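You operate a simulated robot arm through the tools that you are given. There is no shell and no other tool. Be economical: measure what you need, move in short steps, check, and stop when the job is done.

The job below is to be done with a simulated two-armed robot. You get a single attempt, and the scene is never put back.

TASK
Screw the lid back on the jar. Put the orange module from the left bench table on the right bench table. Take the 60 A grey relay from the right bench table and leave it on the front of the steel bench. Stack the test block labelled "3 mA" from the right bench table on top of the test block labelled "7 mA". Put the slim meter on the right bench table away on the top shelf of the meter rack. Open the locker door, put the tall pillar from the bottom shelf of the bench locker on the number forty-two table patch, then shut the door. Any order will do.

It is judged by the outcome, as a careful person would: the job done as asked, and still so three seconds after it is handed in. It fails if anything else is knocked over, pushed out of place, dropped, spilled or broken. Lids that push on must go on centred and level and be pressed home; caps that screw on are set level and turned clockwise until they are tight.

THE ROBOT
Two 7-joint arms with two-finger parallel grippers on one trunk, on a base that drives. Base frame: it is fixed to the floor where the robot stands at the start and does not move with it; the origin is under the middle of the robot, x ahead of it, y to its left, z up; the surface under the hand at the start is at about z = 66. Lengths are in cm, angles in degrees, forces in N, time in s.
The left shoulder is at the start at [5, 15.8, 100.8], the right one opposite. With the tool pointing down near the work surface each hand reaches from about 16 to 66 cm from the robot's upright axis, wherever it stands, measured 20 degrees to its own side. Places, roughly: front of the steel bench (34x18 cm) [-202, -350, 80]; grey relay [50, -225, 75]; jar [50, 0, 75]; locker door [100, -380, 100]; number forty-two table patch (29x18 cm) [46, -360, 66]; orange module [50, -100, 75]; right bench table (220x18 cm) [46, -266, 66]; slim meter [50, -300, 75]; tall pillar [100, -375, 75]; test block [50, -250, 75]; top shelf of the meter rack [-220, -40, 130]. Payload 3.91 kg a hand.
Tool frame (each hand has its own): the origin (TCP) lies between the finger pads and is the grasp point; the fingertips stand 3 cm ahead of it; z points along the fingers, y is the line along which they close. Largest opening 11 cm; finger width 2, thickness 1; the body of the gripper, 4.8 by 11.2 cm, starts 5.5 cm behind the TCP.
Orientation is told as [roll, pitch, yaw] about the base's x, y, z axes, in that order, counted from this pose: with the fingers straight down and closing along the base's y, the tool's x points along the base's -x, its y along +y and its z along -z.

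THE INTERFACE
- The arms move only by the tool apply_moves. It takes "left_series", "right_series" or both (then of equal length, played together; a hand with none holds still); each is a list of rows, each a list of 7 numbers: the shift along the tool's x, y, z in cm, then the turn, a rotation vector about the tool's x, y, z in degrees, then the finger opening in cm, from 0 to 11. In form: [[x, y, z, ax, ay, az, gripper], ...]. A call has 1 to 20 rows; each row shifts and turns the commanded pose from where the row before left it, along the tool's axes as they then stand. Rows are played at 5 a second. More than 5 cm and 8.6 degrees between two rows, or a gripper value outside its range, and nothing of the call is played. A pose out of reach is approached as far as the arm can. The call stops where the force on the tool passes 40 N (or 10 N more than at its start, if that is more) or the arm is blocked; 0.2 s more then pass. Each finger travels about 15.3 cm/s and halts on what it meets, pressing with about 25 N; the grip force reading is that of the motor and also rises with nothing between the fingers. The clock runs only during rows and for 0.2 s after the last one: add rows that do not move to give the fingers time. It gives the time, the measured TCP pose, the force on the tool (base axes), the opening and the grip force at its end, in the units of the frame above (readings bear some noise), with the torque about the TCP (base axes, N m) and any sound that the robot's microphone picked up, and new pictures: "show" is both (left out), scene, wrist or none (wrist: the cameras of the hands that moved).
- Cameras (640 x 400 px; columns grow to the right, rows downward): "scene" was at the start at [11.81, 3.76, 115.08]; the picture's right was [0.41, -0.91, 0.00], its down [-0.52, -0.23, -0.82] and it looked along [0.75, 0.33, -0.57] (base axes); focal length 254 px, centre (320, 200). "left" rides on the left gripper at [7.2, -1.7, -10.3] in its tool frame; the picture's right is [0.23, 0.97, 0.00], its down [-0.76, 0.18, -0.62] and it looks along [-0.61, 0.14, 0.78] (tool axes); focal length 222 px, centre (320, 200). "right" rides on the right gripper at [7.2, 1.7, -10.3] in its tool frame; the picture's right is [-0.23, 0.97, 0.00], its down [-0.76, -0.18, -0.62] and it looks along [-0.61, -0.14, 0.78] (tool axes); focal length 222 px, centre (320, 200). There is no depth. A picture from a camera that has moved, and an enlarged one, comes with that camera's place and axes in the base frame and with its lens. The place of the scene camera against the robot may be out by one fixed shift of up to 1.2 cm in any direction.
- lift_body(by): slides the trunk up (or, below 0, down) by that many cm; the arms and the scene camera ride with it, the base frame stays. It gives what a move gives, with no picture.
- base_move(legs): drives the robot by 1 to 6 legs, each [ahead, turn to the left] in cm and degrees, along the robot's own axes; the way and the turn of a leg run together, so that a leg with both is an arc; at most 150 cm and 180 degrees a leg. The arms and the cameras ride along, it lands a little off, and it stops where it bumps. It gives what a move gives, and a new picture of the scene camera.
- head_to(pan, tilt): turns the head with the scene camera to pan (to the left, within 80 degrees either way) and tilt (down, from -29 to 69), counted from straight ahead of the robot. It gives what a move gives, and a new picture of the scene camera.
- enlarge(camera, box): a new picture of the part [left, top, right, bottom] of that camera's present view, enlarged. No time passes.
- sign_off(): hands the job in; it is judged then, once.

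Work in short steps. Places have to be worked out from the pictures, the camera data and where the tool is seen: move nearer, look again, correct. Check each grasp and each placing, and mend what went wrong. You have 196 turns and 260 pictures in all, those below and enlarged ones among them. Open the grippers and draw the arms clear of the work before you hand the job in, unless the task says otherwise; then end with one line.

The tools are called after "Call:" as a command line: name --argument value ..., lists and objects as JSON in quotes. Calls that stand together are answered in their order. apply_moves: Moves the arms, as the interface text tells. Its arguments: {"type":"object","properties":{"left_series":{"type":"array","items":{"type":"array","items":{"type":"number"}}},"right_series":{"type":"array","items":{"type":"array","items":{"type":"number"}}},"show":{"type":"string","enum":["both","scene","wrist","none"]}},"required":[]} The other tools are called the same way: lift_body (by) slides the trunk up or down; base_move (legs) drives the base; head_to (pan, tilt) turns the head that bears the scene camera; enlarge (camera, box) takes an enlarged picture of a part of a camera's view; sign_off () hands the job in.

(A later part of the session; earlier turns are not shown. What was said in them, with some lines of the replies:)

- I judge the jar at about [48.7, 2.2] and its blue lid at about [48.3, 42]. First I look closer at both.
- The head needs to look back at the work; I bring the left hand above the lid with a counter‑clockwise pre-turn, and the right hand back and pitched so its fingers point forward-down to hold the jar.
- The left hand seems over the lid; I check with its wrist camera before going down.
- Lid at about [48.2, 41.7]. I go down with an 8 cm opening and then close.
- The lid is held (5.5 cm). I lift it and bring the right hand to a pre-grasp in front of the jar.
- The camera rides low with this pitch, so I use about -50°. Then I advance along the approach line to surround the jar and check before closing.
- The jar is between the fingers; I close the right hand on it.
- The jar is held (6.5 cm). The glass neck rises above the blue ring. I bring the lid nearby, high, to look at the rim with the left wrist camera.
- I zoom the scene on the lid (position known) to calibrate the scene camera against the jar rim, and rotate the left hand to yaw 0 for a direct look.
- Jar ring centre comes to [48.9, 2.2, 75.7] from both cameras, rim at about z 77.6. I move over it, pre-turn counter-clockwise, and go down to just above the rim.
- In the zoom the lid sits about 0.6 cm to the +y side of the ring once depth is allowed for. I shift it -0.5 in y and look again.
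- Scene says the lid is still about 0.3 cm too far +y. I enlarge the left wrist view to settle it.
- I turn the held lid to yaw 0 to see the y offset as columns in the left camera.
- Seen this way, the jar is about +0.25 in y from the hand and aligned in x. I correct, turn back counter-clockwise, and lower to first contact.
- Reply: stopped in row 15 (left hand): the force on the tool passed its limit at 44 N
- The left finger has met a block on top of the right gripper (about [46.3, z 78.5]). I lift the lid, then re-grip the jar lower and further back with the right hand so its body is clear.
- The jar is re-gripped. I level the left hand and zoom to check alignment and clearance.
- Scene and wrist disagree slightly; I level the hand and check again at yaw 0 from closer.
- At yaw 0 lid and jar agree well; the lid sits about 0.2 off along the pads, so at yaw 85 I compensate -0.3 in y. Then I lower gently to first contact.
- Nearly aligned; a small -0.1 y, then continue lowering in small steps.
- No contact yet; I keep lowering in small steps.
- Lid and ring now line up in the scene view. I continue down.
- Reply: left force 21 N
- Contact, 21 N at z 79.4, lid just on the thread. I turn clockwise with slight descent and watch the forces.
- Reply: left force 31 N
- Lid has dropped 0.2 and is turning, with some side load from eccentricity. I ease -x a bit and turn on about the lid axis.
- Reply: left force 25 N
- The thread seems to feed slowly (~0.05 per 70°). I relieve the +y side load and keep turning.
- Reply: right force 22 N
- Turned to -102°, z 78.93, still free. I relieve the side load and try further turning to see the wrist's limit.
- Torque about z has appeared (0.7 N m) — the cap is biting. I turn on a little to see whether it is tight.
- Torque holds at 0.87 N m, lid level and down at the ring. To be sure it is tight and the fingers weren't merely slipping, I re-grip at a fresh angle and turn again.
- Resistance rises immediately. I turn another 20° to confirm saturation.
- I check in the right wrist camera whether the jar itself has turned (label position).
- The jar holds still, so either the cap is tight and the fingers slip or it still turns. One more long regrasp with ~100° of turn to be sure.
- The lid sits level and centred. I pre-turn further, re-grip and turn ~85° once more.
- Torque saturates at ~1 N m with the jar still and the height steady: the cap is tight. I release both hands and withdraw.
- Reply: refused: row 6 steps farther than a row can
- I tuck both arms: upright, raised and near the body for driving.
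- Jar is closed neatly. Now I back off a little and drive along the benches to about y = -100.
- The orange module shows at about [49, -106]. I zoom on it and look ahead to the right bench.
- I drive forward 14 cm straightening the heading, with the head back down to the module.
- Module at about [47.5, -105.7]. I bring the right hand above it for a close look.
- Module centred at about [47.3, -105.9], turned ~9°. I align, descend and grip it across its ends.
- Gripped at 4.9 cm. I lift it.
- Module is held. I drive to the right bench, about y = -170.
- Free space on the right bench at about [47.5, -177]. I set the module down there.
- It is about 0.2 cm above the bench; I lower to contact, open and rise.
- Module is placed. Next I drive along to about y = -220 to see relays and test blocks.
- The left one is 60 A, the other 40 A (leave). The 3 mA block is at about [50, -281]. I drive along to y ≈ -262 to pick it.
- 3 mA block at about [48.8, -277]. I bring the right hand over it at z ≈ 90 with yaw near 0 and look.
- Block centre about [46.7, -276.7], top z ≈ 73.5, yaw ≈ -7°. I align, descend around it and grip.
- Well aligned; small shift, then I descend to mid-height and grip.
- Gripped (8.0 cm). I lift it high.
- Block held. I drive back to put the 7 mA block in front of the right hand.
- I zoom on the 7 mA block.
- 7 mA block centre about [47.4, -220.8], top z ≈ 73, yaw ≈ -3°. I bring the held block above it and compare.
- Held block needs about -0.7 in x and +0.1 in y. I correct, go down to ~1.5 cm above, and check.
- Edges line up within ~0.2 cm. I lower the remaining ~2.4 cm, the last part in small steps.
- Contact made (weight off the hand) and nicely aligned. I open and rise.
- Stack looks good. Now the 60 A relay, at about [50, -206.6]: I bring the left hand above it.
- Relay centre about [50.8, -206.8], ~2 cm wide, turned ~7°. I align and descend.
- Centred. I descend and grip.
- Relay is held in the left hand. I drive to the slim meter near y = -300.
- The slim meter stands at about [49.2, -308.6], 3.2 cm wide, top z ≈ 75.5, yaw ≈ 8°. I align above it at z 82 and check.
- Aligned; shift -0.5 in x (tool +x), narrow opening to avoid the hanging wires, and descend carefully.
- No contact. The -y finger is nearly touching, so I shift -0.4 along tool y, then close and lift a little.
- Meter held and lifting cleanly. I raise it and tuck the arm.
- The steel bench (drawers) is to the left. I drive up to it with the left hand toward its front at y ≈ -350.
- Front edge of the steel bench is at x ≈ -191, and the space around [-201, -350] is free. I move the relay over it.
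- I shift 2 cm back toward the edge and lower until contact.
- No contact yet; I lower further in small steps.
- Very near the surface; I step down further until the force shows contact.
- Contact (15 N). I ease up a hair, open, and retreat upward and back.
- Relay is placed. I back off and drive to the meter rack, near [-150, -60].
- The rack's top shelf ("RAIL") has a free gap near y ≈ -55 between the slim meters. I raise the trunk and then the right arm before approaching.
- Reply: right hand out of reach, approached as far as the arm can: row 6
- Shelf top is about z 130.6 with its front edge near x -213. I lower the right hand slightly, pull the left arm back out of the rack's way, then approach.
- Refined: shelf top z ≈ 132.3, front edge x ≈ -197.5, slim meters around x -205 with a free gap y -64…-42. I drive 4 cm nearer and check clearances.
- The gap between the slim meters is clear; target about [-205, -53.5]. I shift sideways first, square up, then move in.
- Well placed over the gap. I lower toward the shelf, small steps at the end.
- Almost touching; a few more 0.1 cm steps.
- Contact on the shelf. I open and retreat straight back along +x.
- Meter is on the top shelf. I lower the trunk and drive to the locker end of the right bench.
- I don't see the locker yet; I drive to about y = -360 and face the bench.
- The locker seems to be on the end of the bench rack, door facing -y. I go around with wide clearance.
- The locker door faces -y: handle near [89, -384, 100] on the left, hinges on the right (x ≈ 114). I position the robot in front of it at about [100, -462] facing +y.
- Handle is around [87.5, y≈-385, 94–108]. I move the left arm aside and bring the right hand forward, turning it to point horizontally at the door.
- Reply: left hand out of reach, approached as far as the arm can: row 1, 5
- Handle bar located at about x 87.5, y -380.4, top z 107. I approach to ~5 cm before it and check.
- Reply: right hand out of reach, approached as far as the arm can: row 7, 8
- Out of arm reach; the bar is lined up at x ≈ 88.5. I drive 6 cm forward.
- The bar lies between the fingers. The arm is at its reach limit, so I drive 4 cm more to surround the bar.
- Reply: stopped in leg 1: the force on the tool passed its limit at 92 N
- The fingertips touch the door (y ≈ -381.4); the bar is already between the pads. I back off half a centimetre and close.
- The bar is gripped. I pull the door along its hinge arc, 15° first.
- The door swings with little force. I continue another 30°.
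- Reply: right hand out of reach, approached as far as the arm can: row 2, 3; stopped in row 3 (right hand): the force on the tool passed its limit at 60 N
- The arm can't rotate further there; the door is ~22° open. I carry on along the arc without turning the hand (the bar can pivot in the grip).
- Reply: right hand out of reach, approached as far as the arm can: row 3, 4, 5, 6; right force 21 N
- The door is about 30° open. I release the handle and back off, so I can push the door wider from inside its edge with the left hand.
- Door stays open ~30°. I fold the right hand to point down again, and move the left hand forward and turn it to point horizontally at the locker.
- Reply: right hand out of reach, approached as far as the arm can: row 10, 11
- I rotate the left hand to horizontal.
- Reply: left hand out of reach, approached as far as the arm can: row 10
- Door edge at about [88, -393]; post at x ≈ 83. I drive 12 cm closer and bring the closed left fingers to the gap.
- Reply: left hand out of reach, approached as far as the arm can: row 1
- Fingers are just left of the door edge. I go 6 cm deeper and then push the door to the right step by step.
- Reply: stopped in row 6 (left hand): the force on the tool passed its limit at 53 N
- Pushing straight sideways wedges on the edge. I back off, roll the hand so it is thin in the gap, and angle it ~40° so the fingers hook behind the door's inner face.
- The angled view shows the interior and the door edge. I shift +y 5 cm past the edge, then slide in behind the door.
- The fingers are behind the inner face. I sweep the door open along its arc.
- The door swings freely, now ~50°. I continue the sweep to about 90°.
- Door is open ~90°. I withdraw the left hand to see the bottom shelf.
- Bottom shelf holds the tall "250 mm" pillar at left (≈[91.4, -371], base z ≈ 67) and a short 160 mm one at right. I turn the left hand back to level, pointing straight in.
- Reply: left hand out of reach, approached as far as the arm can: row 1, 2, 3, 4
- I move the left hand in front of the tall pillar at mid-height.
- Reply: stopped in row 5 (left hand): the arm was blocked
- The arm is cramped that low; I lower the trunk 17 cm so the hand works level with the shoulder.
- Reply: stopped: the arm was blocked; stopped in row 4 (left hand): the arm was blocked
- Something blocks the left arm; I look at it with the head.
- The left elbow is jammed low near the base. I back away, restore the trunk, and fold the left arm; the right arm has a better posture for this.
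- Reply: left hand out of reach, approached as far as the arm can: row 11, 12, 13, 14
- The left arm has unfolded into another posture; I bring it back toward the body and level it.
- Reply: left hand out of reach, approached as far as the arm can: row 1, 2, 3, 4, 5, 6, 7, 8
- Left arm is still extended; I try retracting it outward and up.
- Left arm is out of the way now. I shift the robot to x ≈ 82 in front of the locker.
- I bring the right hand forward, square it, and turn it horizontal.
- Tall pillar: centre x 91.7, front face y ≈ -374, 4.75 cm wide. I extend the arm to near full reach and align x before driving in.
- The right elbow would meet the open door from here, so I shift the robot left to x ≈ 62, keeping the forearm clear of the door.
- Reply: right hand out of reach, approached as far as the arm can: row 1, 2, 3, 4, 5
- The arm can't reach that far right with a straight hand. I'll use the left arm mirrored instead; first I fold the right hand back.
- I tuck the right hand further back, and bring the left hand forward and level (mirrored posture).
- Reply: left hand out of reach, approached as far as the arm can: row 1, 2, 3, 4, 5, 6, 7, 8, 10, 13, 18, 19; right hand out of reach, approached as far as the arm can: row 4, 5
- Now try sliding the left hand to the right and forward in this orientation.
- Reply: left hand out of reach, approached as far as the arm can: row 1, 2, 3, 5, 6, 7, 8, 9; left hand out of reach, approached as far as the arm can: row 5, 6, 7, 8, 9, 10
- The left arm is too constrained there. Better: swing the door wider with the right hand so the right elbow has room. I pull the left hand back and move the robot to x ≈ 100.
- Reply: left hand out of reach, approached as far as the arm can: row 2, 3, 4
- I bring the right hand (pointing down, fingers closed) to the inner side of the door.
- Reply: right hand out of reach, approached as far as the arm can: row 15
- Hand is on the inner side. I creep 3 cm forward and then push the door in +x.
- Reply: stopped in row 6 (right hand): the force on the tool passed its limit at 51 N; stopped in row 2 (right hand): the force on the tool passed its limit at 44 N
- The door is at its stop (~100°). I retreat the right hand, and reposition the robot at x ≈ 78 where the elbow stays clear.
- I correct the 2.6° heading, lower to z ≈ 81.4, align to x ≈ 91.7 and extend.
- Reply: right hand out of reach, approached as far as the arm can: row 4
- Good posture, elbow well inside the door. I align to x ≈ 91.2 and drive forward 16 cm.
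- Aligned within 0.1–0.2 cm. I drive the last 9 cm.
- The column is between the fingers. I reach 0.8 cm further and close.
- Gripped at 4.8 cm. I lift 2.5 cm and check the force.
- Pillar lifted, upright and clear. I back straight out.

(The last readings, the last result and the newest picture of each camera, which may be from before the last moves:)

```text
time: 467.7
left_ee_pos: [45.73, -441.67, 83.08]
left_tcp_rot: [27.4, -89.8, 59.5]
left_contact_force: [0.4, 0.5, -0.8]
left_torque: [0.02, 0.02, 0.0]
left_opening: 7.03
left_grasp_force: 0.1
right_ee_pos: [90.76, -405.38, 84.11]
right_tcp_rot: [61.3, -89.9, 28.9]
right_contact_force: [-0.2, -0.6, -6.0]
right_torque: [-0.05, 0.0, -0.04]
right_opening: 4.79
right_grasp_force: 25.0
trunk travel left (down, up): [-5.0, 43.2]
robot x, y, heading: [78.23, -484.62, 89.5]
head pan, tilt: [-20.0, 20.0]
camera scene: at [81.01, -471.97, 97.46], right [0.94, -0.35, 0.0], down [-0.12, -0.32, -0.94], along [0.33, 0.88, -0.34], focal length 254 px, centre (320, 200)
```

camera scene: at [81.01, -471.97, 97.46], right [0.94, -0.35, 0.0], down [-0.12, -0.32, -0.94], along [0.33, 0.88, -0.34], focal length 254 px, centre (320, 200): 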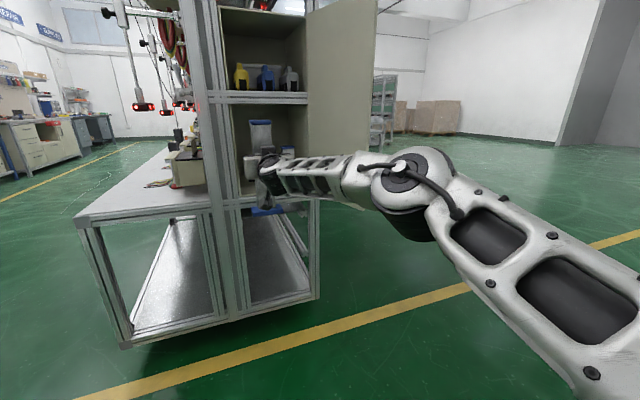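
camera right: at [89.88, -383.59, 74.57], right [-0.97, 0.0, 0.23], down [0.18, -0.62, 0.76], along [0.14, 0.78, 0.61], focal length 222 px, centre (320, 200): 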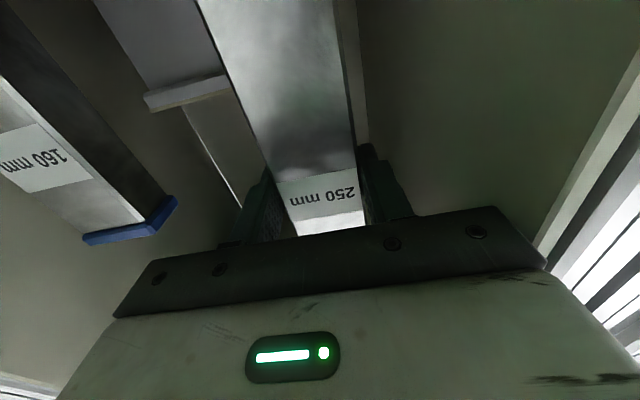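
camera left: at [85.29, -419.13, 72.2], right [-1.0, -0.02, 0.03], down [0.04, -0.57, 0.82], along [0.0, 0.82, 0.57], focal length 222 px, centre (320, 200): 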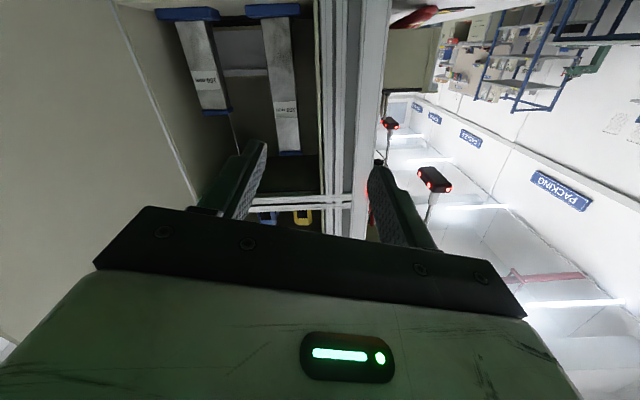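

Now to the patch: the pillar goes at about [47, -361], approached from the bench's end in this same posture. I shift the robot left by 44 cm.

Call:
base_move --legs '[[0, 90], [44, 0], [0, -89.5]]'

Call:
head_to --pan -5 --tilt 15

```text
time: 478.0
left_ee_pos: [-0.06, -444.1, 82.9]
left_tcp_rot: [21.0, -89.8, 68.8]
left_contact_force: [0.0, 0.5, 1.0]
left_torque: [-0.01, -0.03, -0.03]
left_opening: 7.02
left_grasp_force: 0.0
right_ee_pos: [43.21, -405.38, 84.12]
right_tcp_rot: [55.1, -89.8, 37.9]
right_contact_force: [-0.2, 0.0, -6.5]
right_torque: [-0.09, 0.01, -0.04]
right_opening: 4.79
right_grasp_force: 25.3
trunk travel left (down, up): [-5.0, 43.2]
robot x, y, heading: [33.91, -485.53, 92.3]
head pan, tilt: [-20.0, 20.0]
camera scene: at [36.7, -472.52, 97.46], right [0.95, -0.31, 0.0], down [-0.11, -0.33, -0.94], along [0.29, 0.89, -0.34], focal length 254 px, centre (320, 200)
```

scene: 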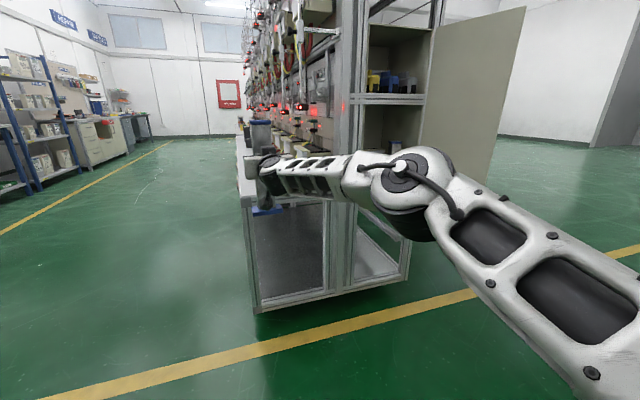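

```text
time: 478.8
left_ee_pos: [-0.09, -443.99, 82.96]
left_tcp_rot: [19.1, -89.7, 70.7]
left_contact_force: [-0.6, 0.1, -0.2]
left_torque: [0.01, -0.04, 0.0]
left_opening: 7.02
left_grasp_force: 0.0
right_ee_pos: [43.17, -405.44, 83.92]
right_tcp_rot: [43.1, -89.9, 49.9]
right_contact_force: [-0.5, 0.4, -5.3]
right_torque: [-0.07, -0.01, -0.01]
right_opening: 4.8
right_grasp_force: 25.4
trunk travel left (down, up): [-5.0, 43.2]
robot x, y, heading: [34.48, -485.51, 92.1]
head pan, tilt: [-5.0, 15.0]
camera scene: at [34.32, -472.05, 98.27], right [1.0, -0.05, 0.0], down [-0.01, -0.26, -0.97], along [0.05, 0.96, -0.26], focal length 254 px, centre (320, 200)
```

scene: 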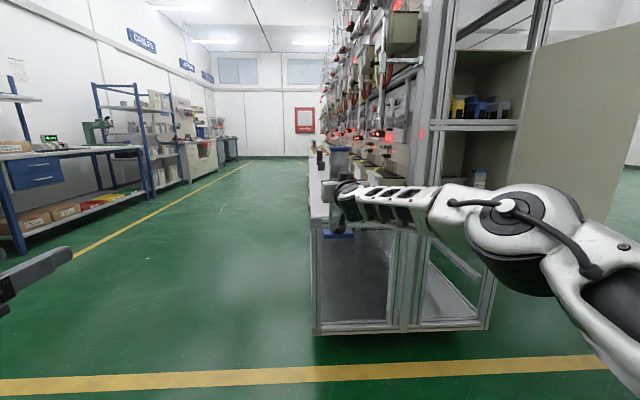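

I square the heading, raise the pillar 3 cm and advance over the bench end.

Call:
apply_moves --right_series '[[-1.5, 0, 0, 0, 0, 0, 3], [-1.5, 0, 0, 0, 0, 0, 3], [0, 0, 0, 0, 0, 0, 3]]' --show "none"

Call:
base_move --legs '[[0, -2], [22, 0]]'

Call:
head_to --pan 0 --tilt 20

```text
time: 479.6
left_ee_pos: [0.03, -444.06, 82.97]
left_tcp_rot: [21.5, -89.8, 68.3]
left_contact_force: [1.2, -0.9, 0.5]
left_torque: [0.0, 0.0, 0.02]
left_opening: 6.99
left_grasp_force: 0.0
right_ee_pos: [43.17, -405.4, 87.15]
right_tcp_rot: [49.6, -90.0, 43.5]
right_contact_force: [0.7, 0.3, -5.2]
right_torque: [-0.07, -0.02, 0.0]
right_opening: 4.79
right_grasp_force: 24.8
trunk travel left (down, up): [-5.0, 43.2]
robot x, y, heading: [34.39, -485.39, 92.3]
head pan, tilt: [-5.0, 15.0]
```

```text
time: 481.7
left_ee_pos: [1.53, -420.57, 82.97]
left_tcp_rot: [23.0, -89.8, 64.8]
left_contact_force: [1.3, 1.0, -0.4]
left_torque: [0.02, -0.01, 0.04]
left_opening: 7.02
left_grasp_force: 0.2
right_ee_pos: [45.96, -383.59, 87.13]
right_tcp_rot: [54.5, -90.0, 36.4]
right_contact_force: [0.2, 0.2, -5.5]
right_torque: [-0.05, 0.02, 0.01]
right_opening: 4.76
right_grasp_force: 25.2
trunk travel left (down, up): [-5.0, 43.2]
robot x, y, heading: [34.03, -463.4, 90.2]
head pan, tilt: [-5.0, 15.0]
camera scene: at [34.74, -449.88, 98.27], right [1.0, -0.09, 0.0], down [-0.02, -0.26, -0.97], along [0.08, 0.96, -0.26], focal length 254 px, centre (320, 200)
```

scene: 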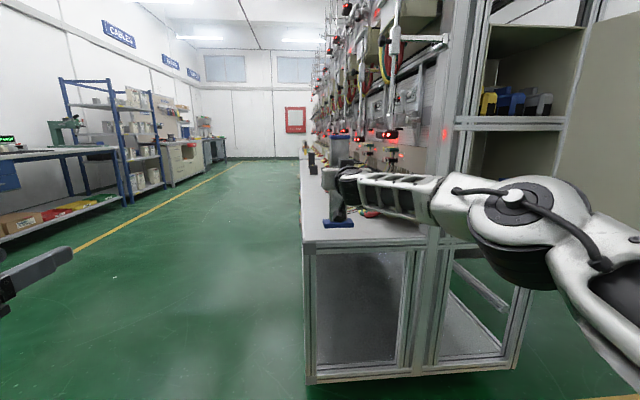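

```text
time: 482.3
left_ee_pos: [1.39, -420.67, 83.03]
left_tcp_rot: [20.4, -89.8, 67.4]
left_contact_force: [0.9, 0.0, 0.2]
left_torque: [0.03, 0.0, -0.03]
left_opening: 7.0
left_grasp_force: 0.0
right_ee_pos: [45.9, -383.71, 87.13]
right_tcp_rot: [39.2, -89.9, 51.8]
right_contact_force: [-1.0, 0.0, -6.9]
right_torque: [-0.08, -0.04, -0.02]
right_opening: 4.8
right_grasp_force: 25.0
trunk travel left (down, up): [-5.0, 43.2]
robot x, y, heading: [34.18, -463.37, 90.1]
head pan, tilt: [0.0, 20.0]
camera scene: at [33.93, -449.87, 97.46], right [1.0, 0.0, 0.0], down [0.0, -0.34, -0.94], along [0.0, 0.94, -0.34], focal length 254 px, centre (320, 200)
```

scene: 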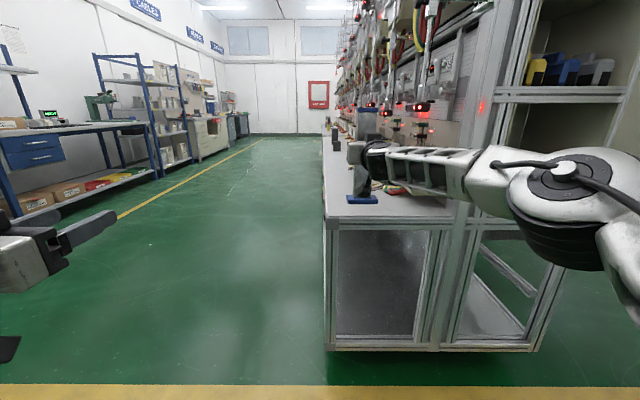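

Call:
enlarge --camera "scene" --box '[310, 100, 490, 230]'

```text
3.08 times, centred on (400, 165) of scene
camera zoom: at [33.93, -449.87, 97.46], right [1.0, 0.0, 0.0], down [0.0, -0.34, -0.94], along [0.0, 0.94, -0.34], focal length 780 px, centre (74, 308)
```

zoom: 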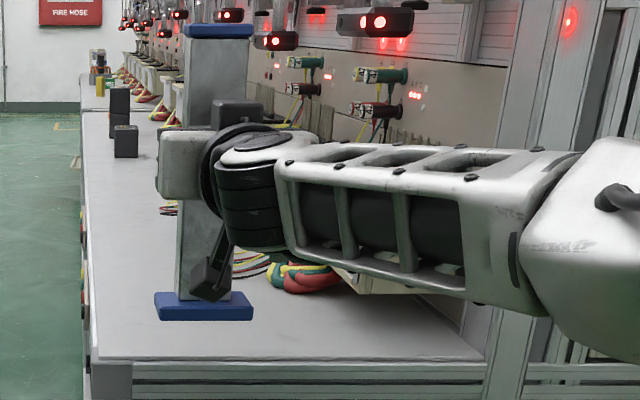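

The patch area x 38–54 is clear. I lower the pillar 2.5 cm and drive forward 20 cm to set it near [46, -361.5].

Call:
apply_moves --right_series '[[1.3, 0, 0, 0, 0, 0, 3], [1.2, 0, 0, 0, 0, 0, 3], [0, 0, 0, 0, 0, 0, 3]]' --show "none"

Call:
base_move --legs '[[20, 0]]'

Call:
enlarge --camera "scene" --box '[310, 100, 490, 260]'

```text
time: 483.1
left_ee_pos: [1.43, -420.65, 82.96]
left_tcp_rot: [21.9, -89.8, 66.0]
left_contact_force: [0.3, -0.8, 0.0]
left_torque: [-0.02, 0.03, -0.03]
left_opening: 6.99
left_grasp_force: 0.0
right_ee_pos: [45.91, -383.52, 84.6]
right_tcp_rot: [53.2, -89.7, 37.8]
right_contact_force: [0.6, 0.7, -6.8]
right_torque: [-0.07, 0.02, 0.0]
right_opening: 4.8
right_grasp_force: 24.8
trunk travel left (down, up): [-5.0, 43.2]
robot x, y, heading: [34.28, -463.48, 90.1]
head pan, tilt: [0.0, 20.0]
```

```text
time: 484.7
left_ee_pos: [1.5, -400.94, 82.94]
left_tcp_rot: [23.5, -89.8, 64.1]
left_contact_force: [0.1, -0.2, 1.0]
left_torque: [0.03, 0.0, -0.02]
left_opening: 6.99
left_grasp_force: 0.1
right_ee_pos: [45.99, -363.89, 84.61]
right_tcp_rot: [52.5, -89.9, 38.3]
right_contact_force: [-0.2, -0.1, -6.7]
right_torque: [-0.05, 0.01, -0.03]
right_opening: 4.8
right_grasp_force: 24.9
trunk travel left (down, up): [-5.0, 43.2]
robot x, y, heading: [34.07, -443.73, 90.1]
head pan, tilt: [0.0, 20.0]
camera scene: at [33.93, -430.28, 97.46], right [1.0, 0.0, 0.0], down [0.0, -0.34, -0.94], along [0.0, 0.94, -0.34], focal length 254 px, centre (320, 200)
```

scene: 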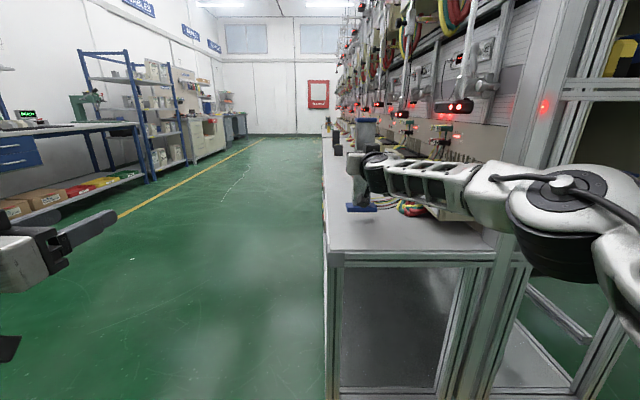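

```text
2.50 times, centred on (400, 180) of scene
camera zoom: at [33.93, -430.28, 97.46], right [1.0, 0.0, 0.0], down [0.0, -0.34, -0.94], along [0.0, 0.94, -0.34], focal length 634 px, centre (120, 250)
```

zoom: 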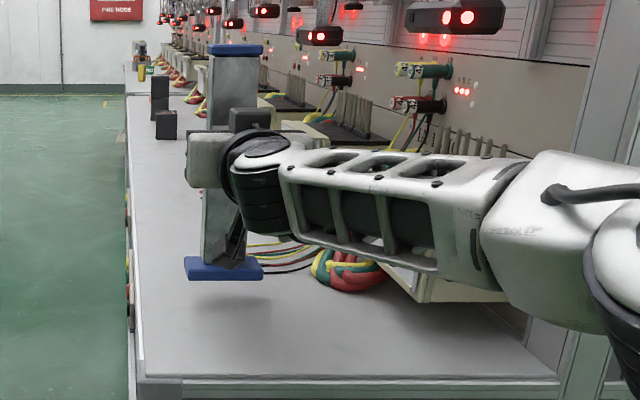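

Hovering over the patch. I lower to contact in small steps.

Call:
apply_moves --right_series '[[1, 0, 0, 0, 0, 0, 3], [1, 0, 0, 0, 0, 0, 3], [0.6, 0, 0, 0, 0, 0, 3], [0.2, 0, 0, 0, 0, 0, 3], [0.2, 0, 0, 0, 0, 0, 3], [0.15, 0, 0, 0, 0, 0, 3], [0, 0, 0, 0, 0, 0, 3]]' --show "none"

Call:
enlarge --camera "scene" --box '[340, 100, 460, 230]'

```text
time: 486.3
left_ee_pos: [1.46, -401.08, 83.01]
left_tcp_rot: [22.8, -89.8, 65.0]
left_contact_force: [-0.4, 0.4, 0.1]
left_torque: [-0.01, 0.02, 0.02]
left_opening: 7.06
left_grasp_force: 0.1
right_ee_pos: [45.88, -364.0, 81.51]
right_tcp_rot: [44.9, -89.8, 46.1]
right_contact_force: [-0.4, -0.6, -6.4]
right_torque: [-0.14, 0.0, -0.07]
right_opening: 4.79
right_grasp_force: 25.0
trunk travel left (down, up): [-5.0, 43.2]
robot x, y, heading: [34.28, -444.06, 90.0]
head pan, tilt: [0.0, 20.0]
```

```text
3.08 times, centred on (400, 165) of scene
camera zoom: at [33.93, -430.27, 97.46], right [1.0, 0.0, 0.0], down [0.0, -0.34, -0.94], along [0.0, 0.94, -0.34], focal length 780 px, centre (74, 308)
```

zoom: 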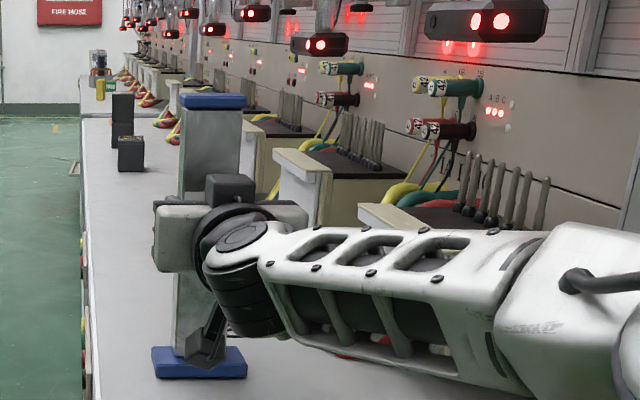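

Call:
apply_moves --right_series '[[0.2, 0, 0, 0, 0, 0, 3], [0.2, 0, 0, 0, 0, 0, 3], [0.15, 0, 0, 0, 0, 0, 3], [0.15, 0, 0, 0, 0, 0, 3], [0, 0, 0, 0, 0, 0, 3]]' --show "none"

```text
time: 487.5
left_ee_pos: [1.53, -401.06, 83.07]
left_tcp_rot: [27.3, -89.9, 60.4]
left_contact_force: [1.0, -0.7, 0.0]
left_torque: [-0.02, 0.01, -0.01]
left_opening: 6.97
left_grasp_force: 0.1
right_ee_pos: [45.81, -363.91, 81.15]
right_tcp_rot: [166.5, -89.7, -75.6]
right_contact_force: [-4.3, 3.1, 7.9]
right_torque: [0.2, 0.04, 0.07]
right_opening: 4.79
right_grasp_force: 25.0
trunk travel left (down, up): [-5.0, 43.2]
robot x, y, heading: [33.95, -443.38, 89.8]
head pan, tilt: [0.0, 20.0]
```

Contact. I ease, open the fingers and back straight away.

Call:
apply_moves --right_series '[[-0.15, 0, 0, 0, 0, 0, 3], [0, 0, 0, 0, 0, 0, 5], [0, 0, 0, 0, 0, 0, 7.5], [0, 0, 0, 0, 0, 0, 7.5], [0, 0, 0, 0, 0, 0, 7.5]]' --show "none"

Call:
base_move --legs '[[-36, 0]]'

Call:
enlarge --camera "scene" --box '[310, 90, 470, 230]'

```text
time: 488.7
left_ee_pos: [1.57, -401.19, 83.09]
left_tcp_rot: [28.1, -89.8, 59.7]
left_contact_force: [0.2, 0.7, 0.8]
left_torque: [-0.02, 0.05, -0.01]
left_opening: 7.01
left_grasp_force: 0.2
right_ee_pos: [45.9, -364.04, 80.9]
right_tcp_rot: [65.1, -89.9, 25.9]
right_contact_force: [0.9, -0.5, 0.1]
right_torque: [-0.01, 0.02, 0.02]
right_opening: 7.5
right_grasp_force: 0.0
trunk travel left (down, up): [-5.0, 43.2]
robot x, y, heading: [34.11, -443.75, 89.9]
head pan, tilt: [0.0, 20.0]
```

```text
time: 491.0
left_ee_pos: [1.39, -436.45, 82.99]
left_tcp_rot: [26.4, -89.8, 61.4]
left_contact_force: [0.2, -0.3, 0.2]
left_torque: [-0.01, -0.01, -0.02]
left_opening: 7.0
left_grasp_force: 0.0
right_ee_pos: [45.79, -399.24, 80.9]
right_tcp_rot: [61.6, -89.8, 29.5]
right_contact_force: [0.9, -0.6, -0.4]
right_torque: [0.0, -0.02, -0.02]
right_opening: 7.49
right_grasp_force: 0.0
trunk travel left (down, up): [-5.0, 43.2]
robot x, y, heading: [34.1, -479.13, 89.9]
head pan, tilt: [0.0, 20.0]
camera scene: at [33.94, -465.59, 97.47], right [1.0, 0.0, 0.0], down [0.0, -0.34, -0.94], along [0.0, 0.94, -0.34], focal length 254 px, centre (320, 200)
```

scene: 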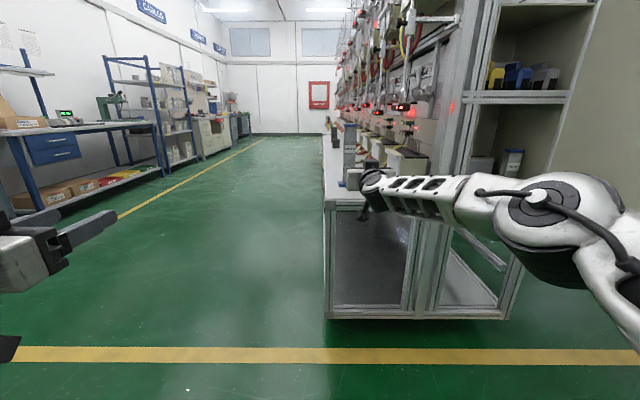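

```text
2.86 times, centred on (390, 160) of scene
camera zoom: at [33.94, -465.59, 97.47], right [1.0, 0.0, 0.0], down [0.0, -0.34, -0.94], along [0.0, 0.94, -0.34], focal length 724 px, centre (120, 314)
```

zoom: 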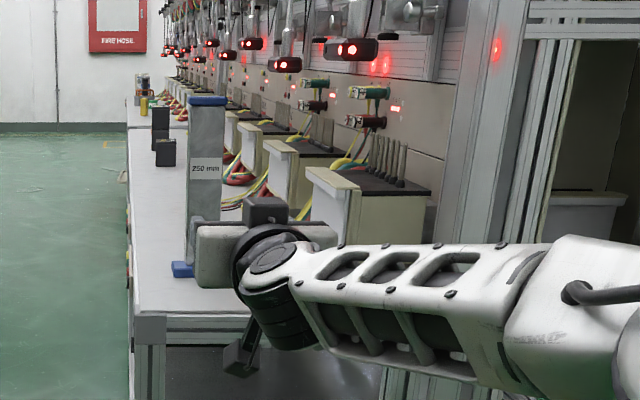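

The tall pillar stands on the patch. Now to shut the door: I go around to its outer side, at about [116, -482], hand still level at z ≈ 81 (below the handle).

Call:
apply_moves --right_series '[[0, 0, 0, 0, 0, 0, 3], [0, 0, 0, 0, 0, 0, 0], [0, 0, 0, 0, 0, 0, 0]]' --show "none"

Call:
base_move --legs '[[-4, 0], [0, -90], [83, 0], [0, 80]]'

```text
time: 491.8
left_ee_pos: [1.51, -436.42, 83.01]
left_tcp_rot: [24.4, -89.8, 63.5]
left_contact_force: [0.2, 0.2, -0.2]
left_torque: [0.04, -0.05, -0.01]
left_opening: 7.01
left_grasp_force: 0.0
right_ee_pos: [45.81, -399.22, 80.94]
right_tcp_rot: [61.2, -89.9, 29.8]
right_contact_force: [-1.1, 1.1, 1.2]
right_torque: [0.01, -0.02, 0.01]
right_opening: 0.0
right_grasp_force: 25.0
trunk travel left (down, up): [-5.0, 43.2]
robot x, y, heading: [34.02, -479.16, 90.1]
head pan, tilt: [0.0, 20.0]
```

```text
time: 503.9
left_ee_pos: [91.17, -435.36, 83.1]
left_tcp_rot: [34.7, -89.9, 42.2]
left_contact_force: [-0.4, -0.6, 0.6]
left_torque: [0.01, 0.01, -0.02]
left_opening: 7.01
left_grasp_force: 0.0
right_ee_pos: [141.85, -407.36, 80.85]
right_tcp_rot: [64.3, -89.9, 15.8]
right_contact_force: [-0.3, -0.6, 0.0]
right_torque: [0.01, -0.03, -0.02]
right_opening: 0.0
right_grasp_force: 25.2
trunk travel left (down, up): [-5.0, 43.2]
robot x, y, heading: [115.18, -483.58, 79.1]
head pan, tilt: [0.0, 20.0]
camera scene: at [117.56, -470.24, 97.47], right [0.98, -0.19, 0.0], down [-0.06, -0.34, -0.94], along [0.18, 0.92, -0.34], focal length 254 px, centre (320, 200)
```

scene: 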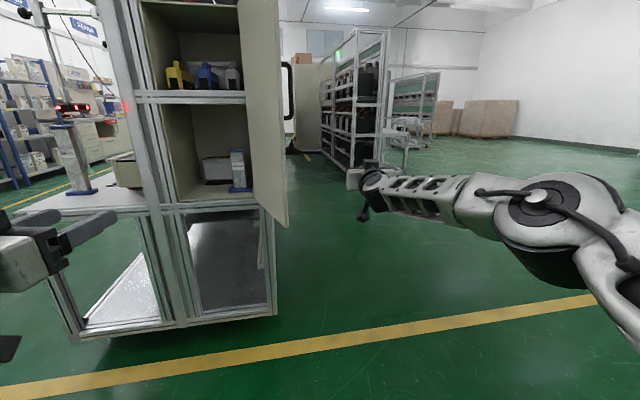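

Hand is right of the door. I move 6 cm forward and start turning left so the hand sweeps the door closed.

Call:
base_move --legs '[[6, 0], [0, 22]]'

```text
time: 506.0
left_ee_pos: [76.19, -441.98, 82.98]
left_tcp_rot: [42.3, -89.8, 56.5]
left_contact_force: [-1.0, -1.1, -0.3]
left_torque: [0.02, 0.02, 0.01]
left_opening: 6.99
left_grasp_force: 0.0
right_ee_pos: [112.64, -397.0, 80.85]
right_tcp_rot: [57.9, -89.9, 44.0]
right_contact_force: [-1.4, 0.0, -0.5]
right_torque: [0.0, 0.0, 0.03]
right_opening: 0.01
right_grasp_force: 24.8
trunk travel left (down, up): [-5.0, 43.2]
robot x, y, heading: [116.51, -477.61, 101.0]
head pan, tilt: [0.0, 20.0]
camera scene: at [113.62, -464.4, 97.47], right [0.98, 0.19, 0.0], down [0.07, -0.34, -0.94], along [-0.18, 0.92, -0.34], focal length 254 px, centre (320, 200)
```

scene: 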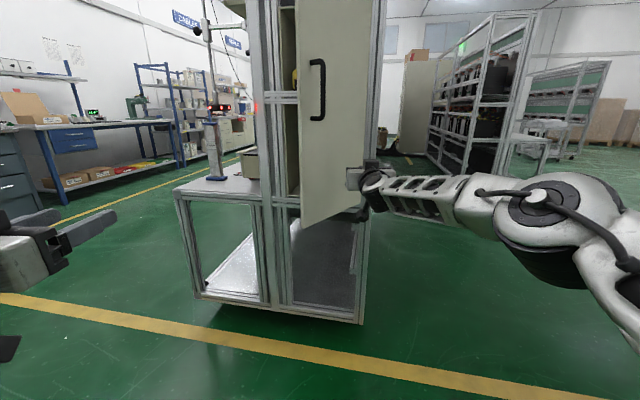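

The door has swung to ~45°. I turn a bit more left, then drive forward to press it shut.

Call:
base_move --legs '[[0, 8], [9, 0]]'

```text
time: 507.7
left_ee_pos: [68.43, -439.39, 83.08]
left_tcp_rot: [43.7, -89.7, 63.3]
left_contact_force: [0.0, 0.4, -0.2]
left_torque: [0.03, 0.01, 0.01]
left_opening: 6.99
left_grasp_force: 0.0
right_ee_pos: [98.43, -389.89, 80.95]
right_tcp_rot: [63.9, -90.0, 46.4]
right_contact_force: [-0.8, 0.4, 0.4]
right_torque: [0.01, -0.02, -0.02]
right_opening: 0.0
right_grasp_force: 25.2
trunk travel left (down, up): [-5.0, 43.2]
robot x, y, heading: [113.59, -469.04, 109.2]
head pan, tilt: [0.0, 20.0]
camera scene: at [108.84, -456.33, 97.47], right [0.94, 0.33, 0.0], down [0.11, -0.32, -0.94], along [-0.31, 0.89, -0.34], focal length 254 px, centre (320, 200)
```

scene: 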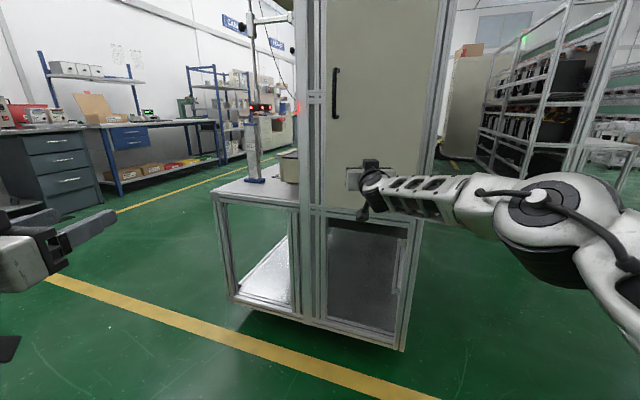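

Door looks nearly closed. I press it gently home.

Call:
base_move --legs '[[4, 0]]'

Call:
apply_moves --right_series '[[0, 0, 0.5, 0, 0, 0, 0], [0, 0, 0.5, 0, 0, 0, 0], [0, 0, 0.5, 0, 0, 0, 0], [0, 0, 0.5, 0, 0, 0, 0], [0, 0, 0.5, 0, 0, 0, 0], [0, 0, 0, 0, 0, 0, 0]]' --show "scene"

Call:
enlarge --camera "scene" --box '[270, 0, 470, 240]'

```text
time: 508.6
left_ee_pos: [67.21, -435.84, 83.03]
left_tcp_rot: [40.7, -89.7, 66.1]
left_contact_force: [-0.4, 0.6, -0.4]
left_torque: [0.01, -0.01, -0.02]
left_opening: 6.97
left_grasp_force: 0.0
right_ee_pos: [97.01, -386.15, 80.89]
right_tcp_rot: [64.0, -90.0, 46.0]
right_contact_force: [-0.2, 0.5, 0.1]
right_torque: [-0.05, -0.04, 0.03]
right_opening: 0.0
right_grasp_force: 24.7
trunk travel left (down, up): [-5.0, 43.2]
robot x, y, heading: [112.29, -465.63, 109.0]
head pan, tilt: [0.0, 20.0]
camera scene: at [107.53, -452.6, 97.47], right [0.94, 0.33, 0.0], down [0.11, -0.32, -0.94], along [-0.31, 0.89, -0.34], focal length 254 px, centre (320, 200)
```

scene: 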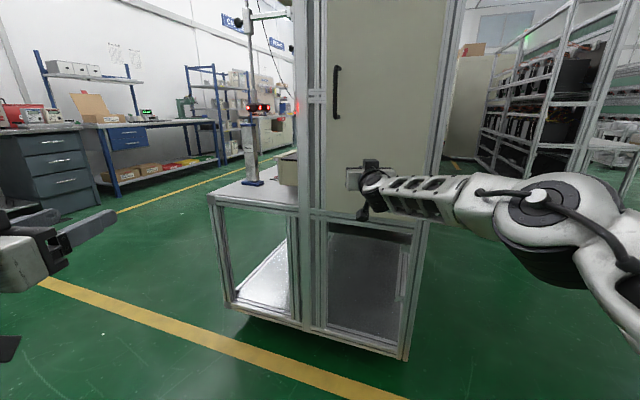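

```text
time: 509.6
left_ee_pos: [67.27, -435.81, 83.31]
left_tcp_rot: [98.6, -90.0, 8.1]
left_contact_force: [0.1, 0.5, 0.6]
left_torque: [0.02, -0.02, 0.02]
left_opening: 6.98
left_grasp_force: 0.1
right_ee_pos: [96.46, -384.61, 80.95]
right_tcp_rot: [25.2, -89.9, 84.7]
right_contact_force: [10.1, -27.4, 1.8]
right_torque: [0.1, 0.02, -0.3]
right_opening: 0.0
right_grasp_force: 24.9
trunk travel left (down, up): [-5.0, 43.2]
robot x, y, heading: [112.14, -465.7, 109.2]
head pan, tilt: [0.0, 20.0]
stopped in row 4 (right hand): the force on the tool passed its limit at 48 N (the readings are from after the stop); the commanded pose is now the measured one
camera scene: at [107.67, -452.87, 97.52], right [0.94, 0.33, 0.0], down [0.11, -0.32, -0.94], along [-0.31, 0.89, -0.34], focal length 254 px, centre (320, 200)
```

scene: 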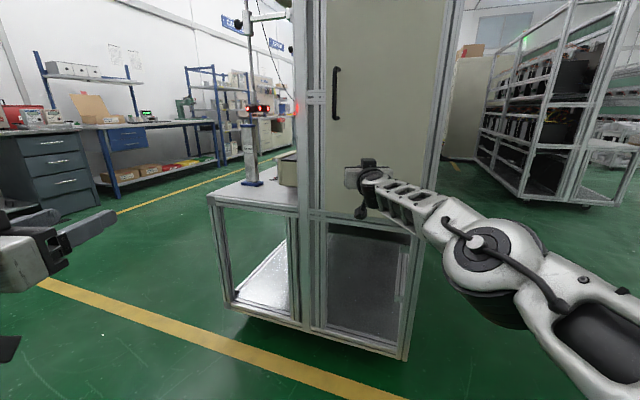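

```text
1.67 times, centred on (370, 120) of scene
camera zoom: at [107.67, -452.87, 97.52], right [0.94, 0.33, 0.0], down [0.11, -0.32, -0.94], along [-0.31, 0.89, -0.34], focal length 422 px, centre (237, 333)
```

zoom: 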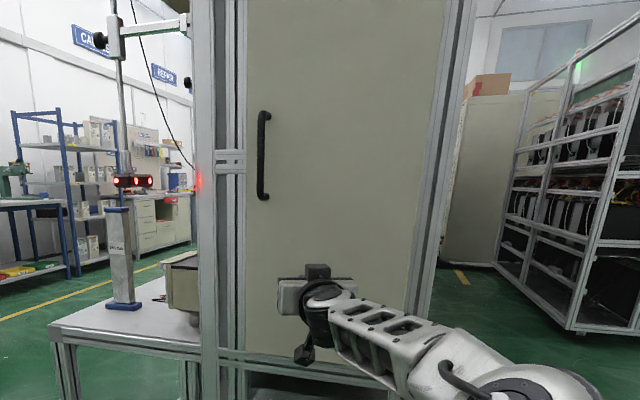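

Firm contact at the closed plane. I back away and inspect the door and the pillar.

Call:
base_move --legs '[[-25, 0]]'

Call:
enlarge --camera "scene" --box '[220, 40, 440, 240]'

```text
time: 511.4
left_ee_pos: [75.42, -459.73, 83.06]
left_tcp_rot: [36.6, -89.8, 70.6]
left_contact_force: [0.7, -0.4, 0.6]
left_torque: [-0.02, -0.02, 0.01]
left_opening: 7.02
left_grasp_force: 0.0
right_ee_pos: [104.28, -408.13, 80.6]
right_tcp_rot: [15.1, -89.7, 95.3]
right_contact_force: [-0.6, -0.2, 0.2]
right_torque: [-0.02, -0.01, 0.0]
right_opening: 0.0
right_grasp_force: 24.9
trunk travel left (down, up): [-5.0, 43.2]
robot x, y, heading: [120.33, -489.24, 109.3]
head pan, tilt: [0.0, 20.0]
camera scene: at [115.81, -476.38, 97.47], right [0.94, 0.33, 0.0], down [0.11, -0.32, -0.94], along [-0.31, 0.89, -0.34], focal length 254 px, centre (320, 200)
```

scene: 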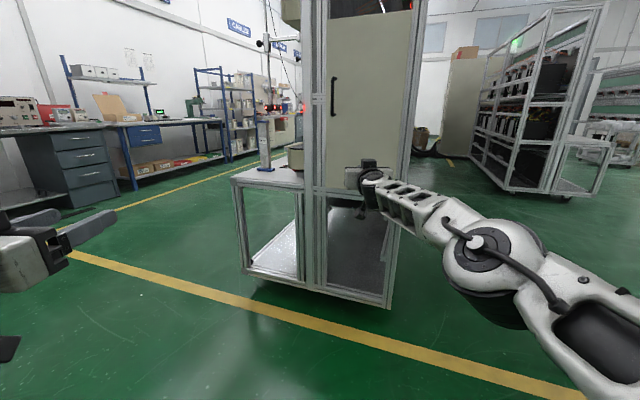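

```text
2.00 times, centred on (330, 140) of scene
camera zoom: at [115.81, -476.38, 97.47], right [0.94, 0.33, 0.0], down [0.11, -0.32, -0.94], along [-0.31, 0.89, -0.34], focal length 507 px, centre (300, 320)
```

zoom: 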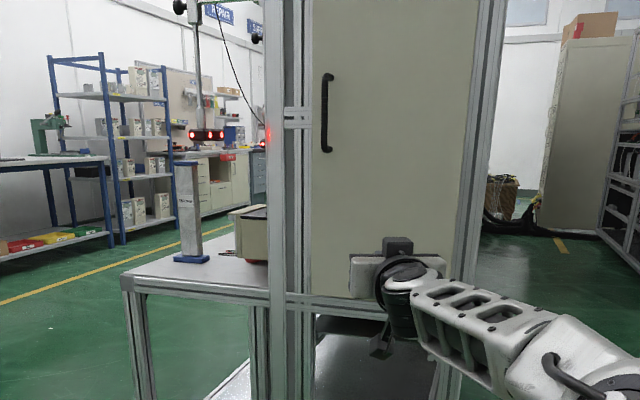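

Door is shut. As a last check I go look at the patch number in front of the pillar.

Call:
base_move --legs '[[0, 70.7], [135, 0], [0, -90], [80, 0]]'

Call:
head_to --pan -45 --tilt 20

Call:
enlarge --camera "scene" --box '[160, 80, 480, 280]'

```text
time: 529.0
left_ee_pos: [-40.23, -364.46, 83.06]
left_tcp_rot: [38.3, -89.8, 46.2]
left_contact_force: [0.0, -0.3, -0.1]
left_torque: [0.0, 0.0, -0.01]
left_opening: 6.99
left_grasp_force: 0.1
right_ee_pos: [6.41, -328.12, 80.61]
right_tcp_rot: [15.1, -89.6, 72.3]
right_contact_force: [-0.4, -0.2, -0.2]
right_torque: [0.01, -0.01, -0.02]
right_opening: 0.0
right_grasp_force: 25.2
trunk travel left (down, up): [-5.0, 43.2]
robot x, y, heading: [-9.92, -408.96, 86.8]
head pan, tilt: [0.0, 20.0]
camera scene: at [-9.44, -395.58, 97.47], right [1.0, -0.06, 0.0], down [-0.02, -0.34, -0.94], along [0.05, 0.94, -0.34], focal length 254 px, centre (320, 200)
```

scene: 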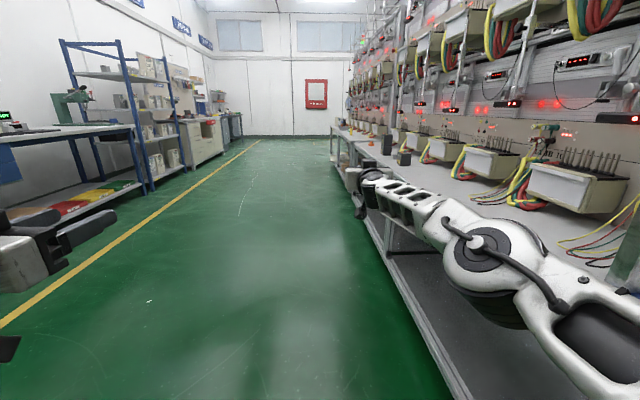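

```text
time: 530.1
left_ee_pos: [-40.21, -364.52, 83.04]
left_tcp_rot: [37.7, -89.8, 46.7]
left_contact_force: [0.1, 0.4, -0.3]
left_torque: [-0.03, 0.04, 0.0]
left_opening: 6.99
left_grasp_force: 0.1
right_ee_pos: [6.34, -328.1, 80.53]
right_tcp_rot: [14.8, -89.6, 72.7]
right_contact_force: [0.1, -0.7, 0.2]
right_torque: [0.02, 0.0, 0.01]
right_opening: 0.0
right_grasp_force: 25.3
trunk travel left (down, up): [-5.0, 43.2]
robot x, y, heading: [-10.27, -409.02, 86.8]
head pan, tilt: [-45.0, 20.0]
camera scene: at [-3.03, -398.68, 97.47], right [0.67, -0.75, 0.0], down [-0.26, -0.23, -0.94], along [0.7, 0.63, -0.34], focal length 254 px, centre (320, 200)
```

scene: 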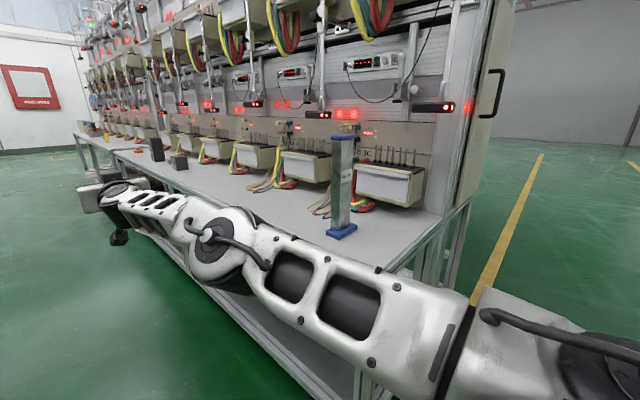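

```text
2.00 times, centred on (320, 180) of scene
camera zoom: at [-3.03, -398.68, 97.47], right [0.67, -0.75, 0.0], down [-0.26, -0.23, -0.94], along [0.7, 0.63, -0.34], focal length 507 px, centre (320, 240)
```

zoom: 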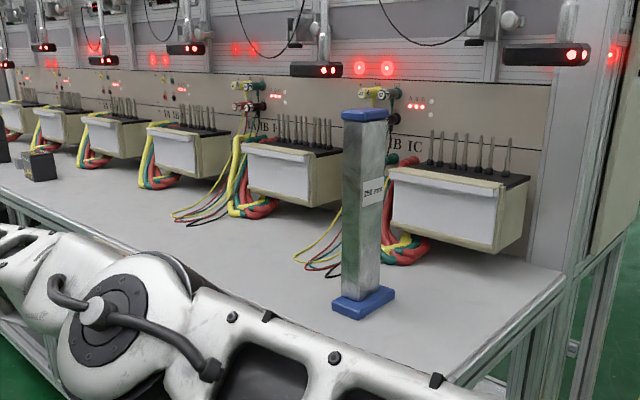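

The pillar stands upright at about [46, -361.7], within the given patch. I open the gripper, arms are clear of everything.

Call:
apply_moves --right_series '[[0, 0, 0, 0, 0, 0, 6], [0, 0, 0, 0, 0, 0, 8], [0, 0, 0, 0, 0, 0, 8]]' --show "none"

Call:
base_move --legs '[[-40, 0], [0, 40]]'

Call:
head_to --pan -75 --tilt 15

Call:
enlarge --camera "scene" --box '[160, 100, 480, 300]'

```text
time: 530.9
left_ee_pos: [-40.08, -364.5, 83.16]
left_tcp_rot: [37.3, -89.7, 47.1]
left_contact_force: [-0.3, 0.5, 0.9]
left_torque: [0.0, 0.0, 0.02]
left_opening: 7.01
left_grasp_force: 0.0
right_ee_pos: [6.4, -328.0, 80.56]
right_tcp_rot: [14.6, -89.6, 72.8]
right_contact_force: [0.4, 0.3, -0.7]
right_torque: [-0.01, 0.01, 0.03]
right_opening: 8.04
right_grasp_force: 0.1
trunk travel left (down, up): [-5.0, 43.2]
robot x, y, heading: [-10.37, -408.89, 86.7]
head pan, tilt: [-45.0, 20.0]
```

```text
time: 535.2
left_ee_pos: [-63.96, -433.87, 82.96]
left_tcp_rot: [45.9, -89.8, 77.4]
left_contact_force: [-1.0, -0.2, -0.1]
left_torque: [-0.01, 0.01, -0.02]
left_opening: 7.02
left_grasp_force: 0.1
right_ee_pos: [-50.4, -376.3, 80.63]
right_tcp_rot: [15.2, -89.6, 111.3]
right_contact_force: [-1.9, 0.0, 0.4]
right_torque: [-0.01, -0.01, 0.0]
right_opening: 7.98
right_grasp_force: 0.1
trunk travel left (down, up): [-5.0, 43.2]
robot x, y, heading: [-12.39, -449.81, 125.5]
head pan, tilt: [-45.0, 20.0]
camera scene: at [-13.46, -437.04, 97.47], right [0.99, -0.16, 0.0], down [-0.06, -0.34, -0.94], along [0.15, 0.93, -0.34], focal length 254 px, centre (320, 200)
```

scene: 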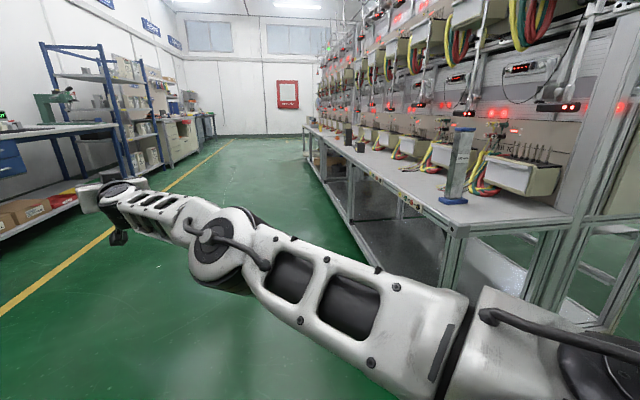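

```text
time: 536.2
left_ee_pos: [-64.08, -433.97, 82.87]
left_tcp_rot: [44.7, -89.7, 78.7]
left_contact_force: [0.3, -1.2, 0.5]
left_torque: [-0.03, 0.0, 0.02]
left_opening: 7.0
left_grasp_force: 0.0
right_ee_pos: [-50.54, -376.42, 80.53]
right_tcp_rot: [15.0, -89.7, 111.5]
right_contact_force: [0.1, -0.9, 0.2]
right_torque: [0.01, 0.0, 0.0]
right_opening: 7.99
right_grasp_force: 0.1
trunk travel left (down, up): [-5.0, 43.2]
robot x, y, heading: [-12.44, -449.7, 125.5]
head pan, tilt: [-75.0, 15.0]
camera scene: at [-9.05, -439.01, 98.28], right [0.77, -0.63, 0.0], down [-0.16, -0.2, -0.97], along [0.61, 0.75, -0.26], focal length 254 px, centre (320, 200)
```

scene: 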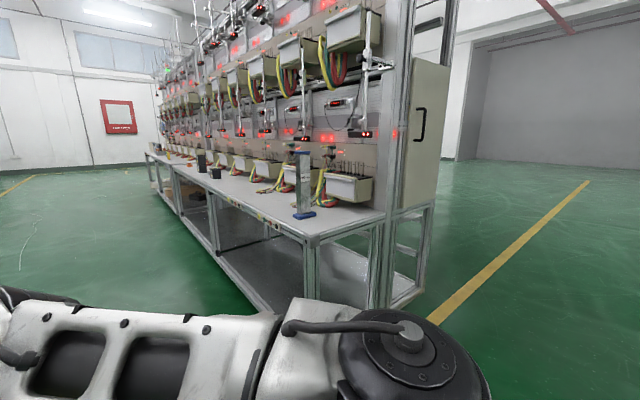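

```text
2.00 times, centred on (320, 200) of scene
camera zoom: at [-9.05, -439.01, 98.28], right [0.77, -0.63, 0.0], down [-0.16, -0.2, -0.97], along [0.61, 0.75, -0.26], focal length 507 px, centre (320, 200)
```

zoom: 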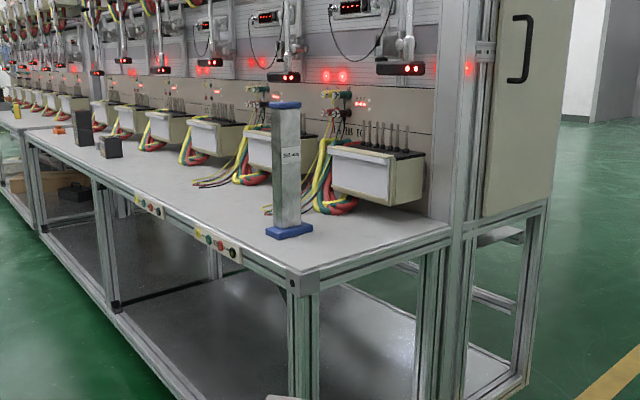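

Call:
enlarge --camera "scene" --box '[210, 180, 330, 250]'

```text
5.33 times, centred on (270, 215) of scene
camera zoom: at [-9.05, -439.01, 98.28], right [0.77, -0.63, 0.0], down [-0.16, -0.2, -0.97], along [0.61, 0.75, -0.26], focal length 1352 px, centre (587, 120)
```

zoom: 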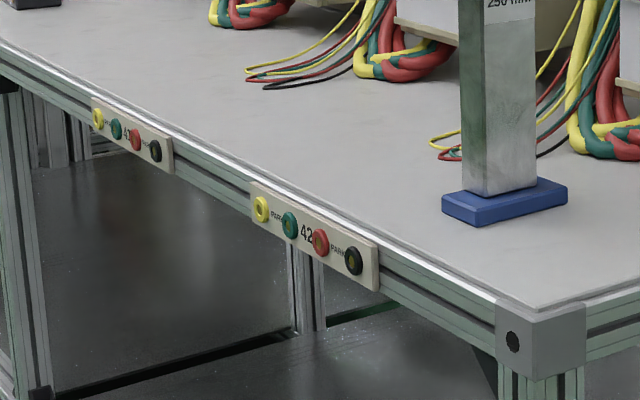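

Plate 42 is confirmed, and the pillar (≈[45.5, -362]) stands within that patch. Everything is done and the arms are clear, so I hand in.

Call:
sign_off

```text
The job is handed in.
```

I did all six tasks and handed the job in: jar lid screwed tight, orange module and 60 A relay placed, 3 mA block stacked on the 7 mA block, slim meter on the top shelf of the meter rack, and the tall pillar on patch 42 with the locker door shut.
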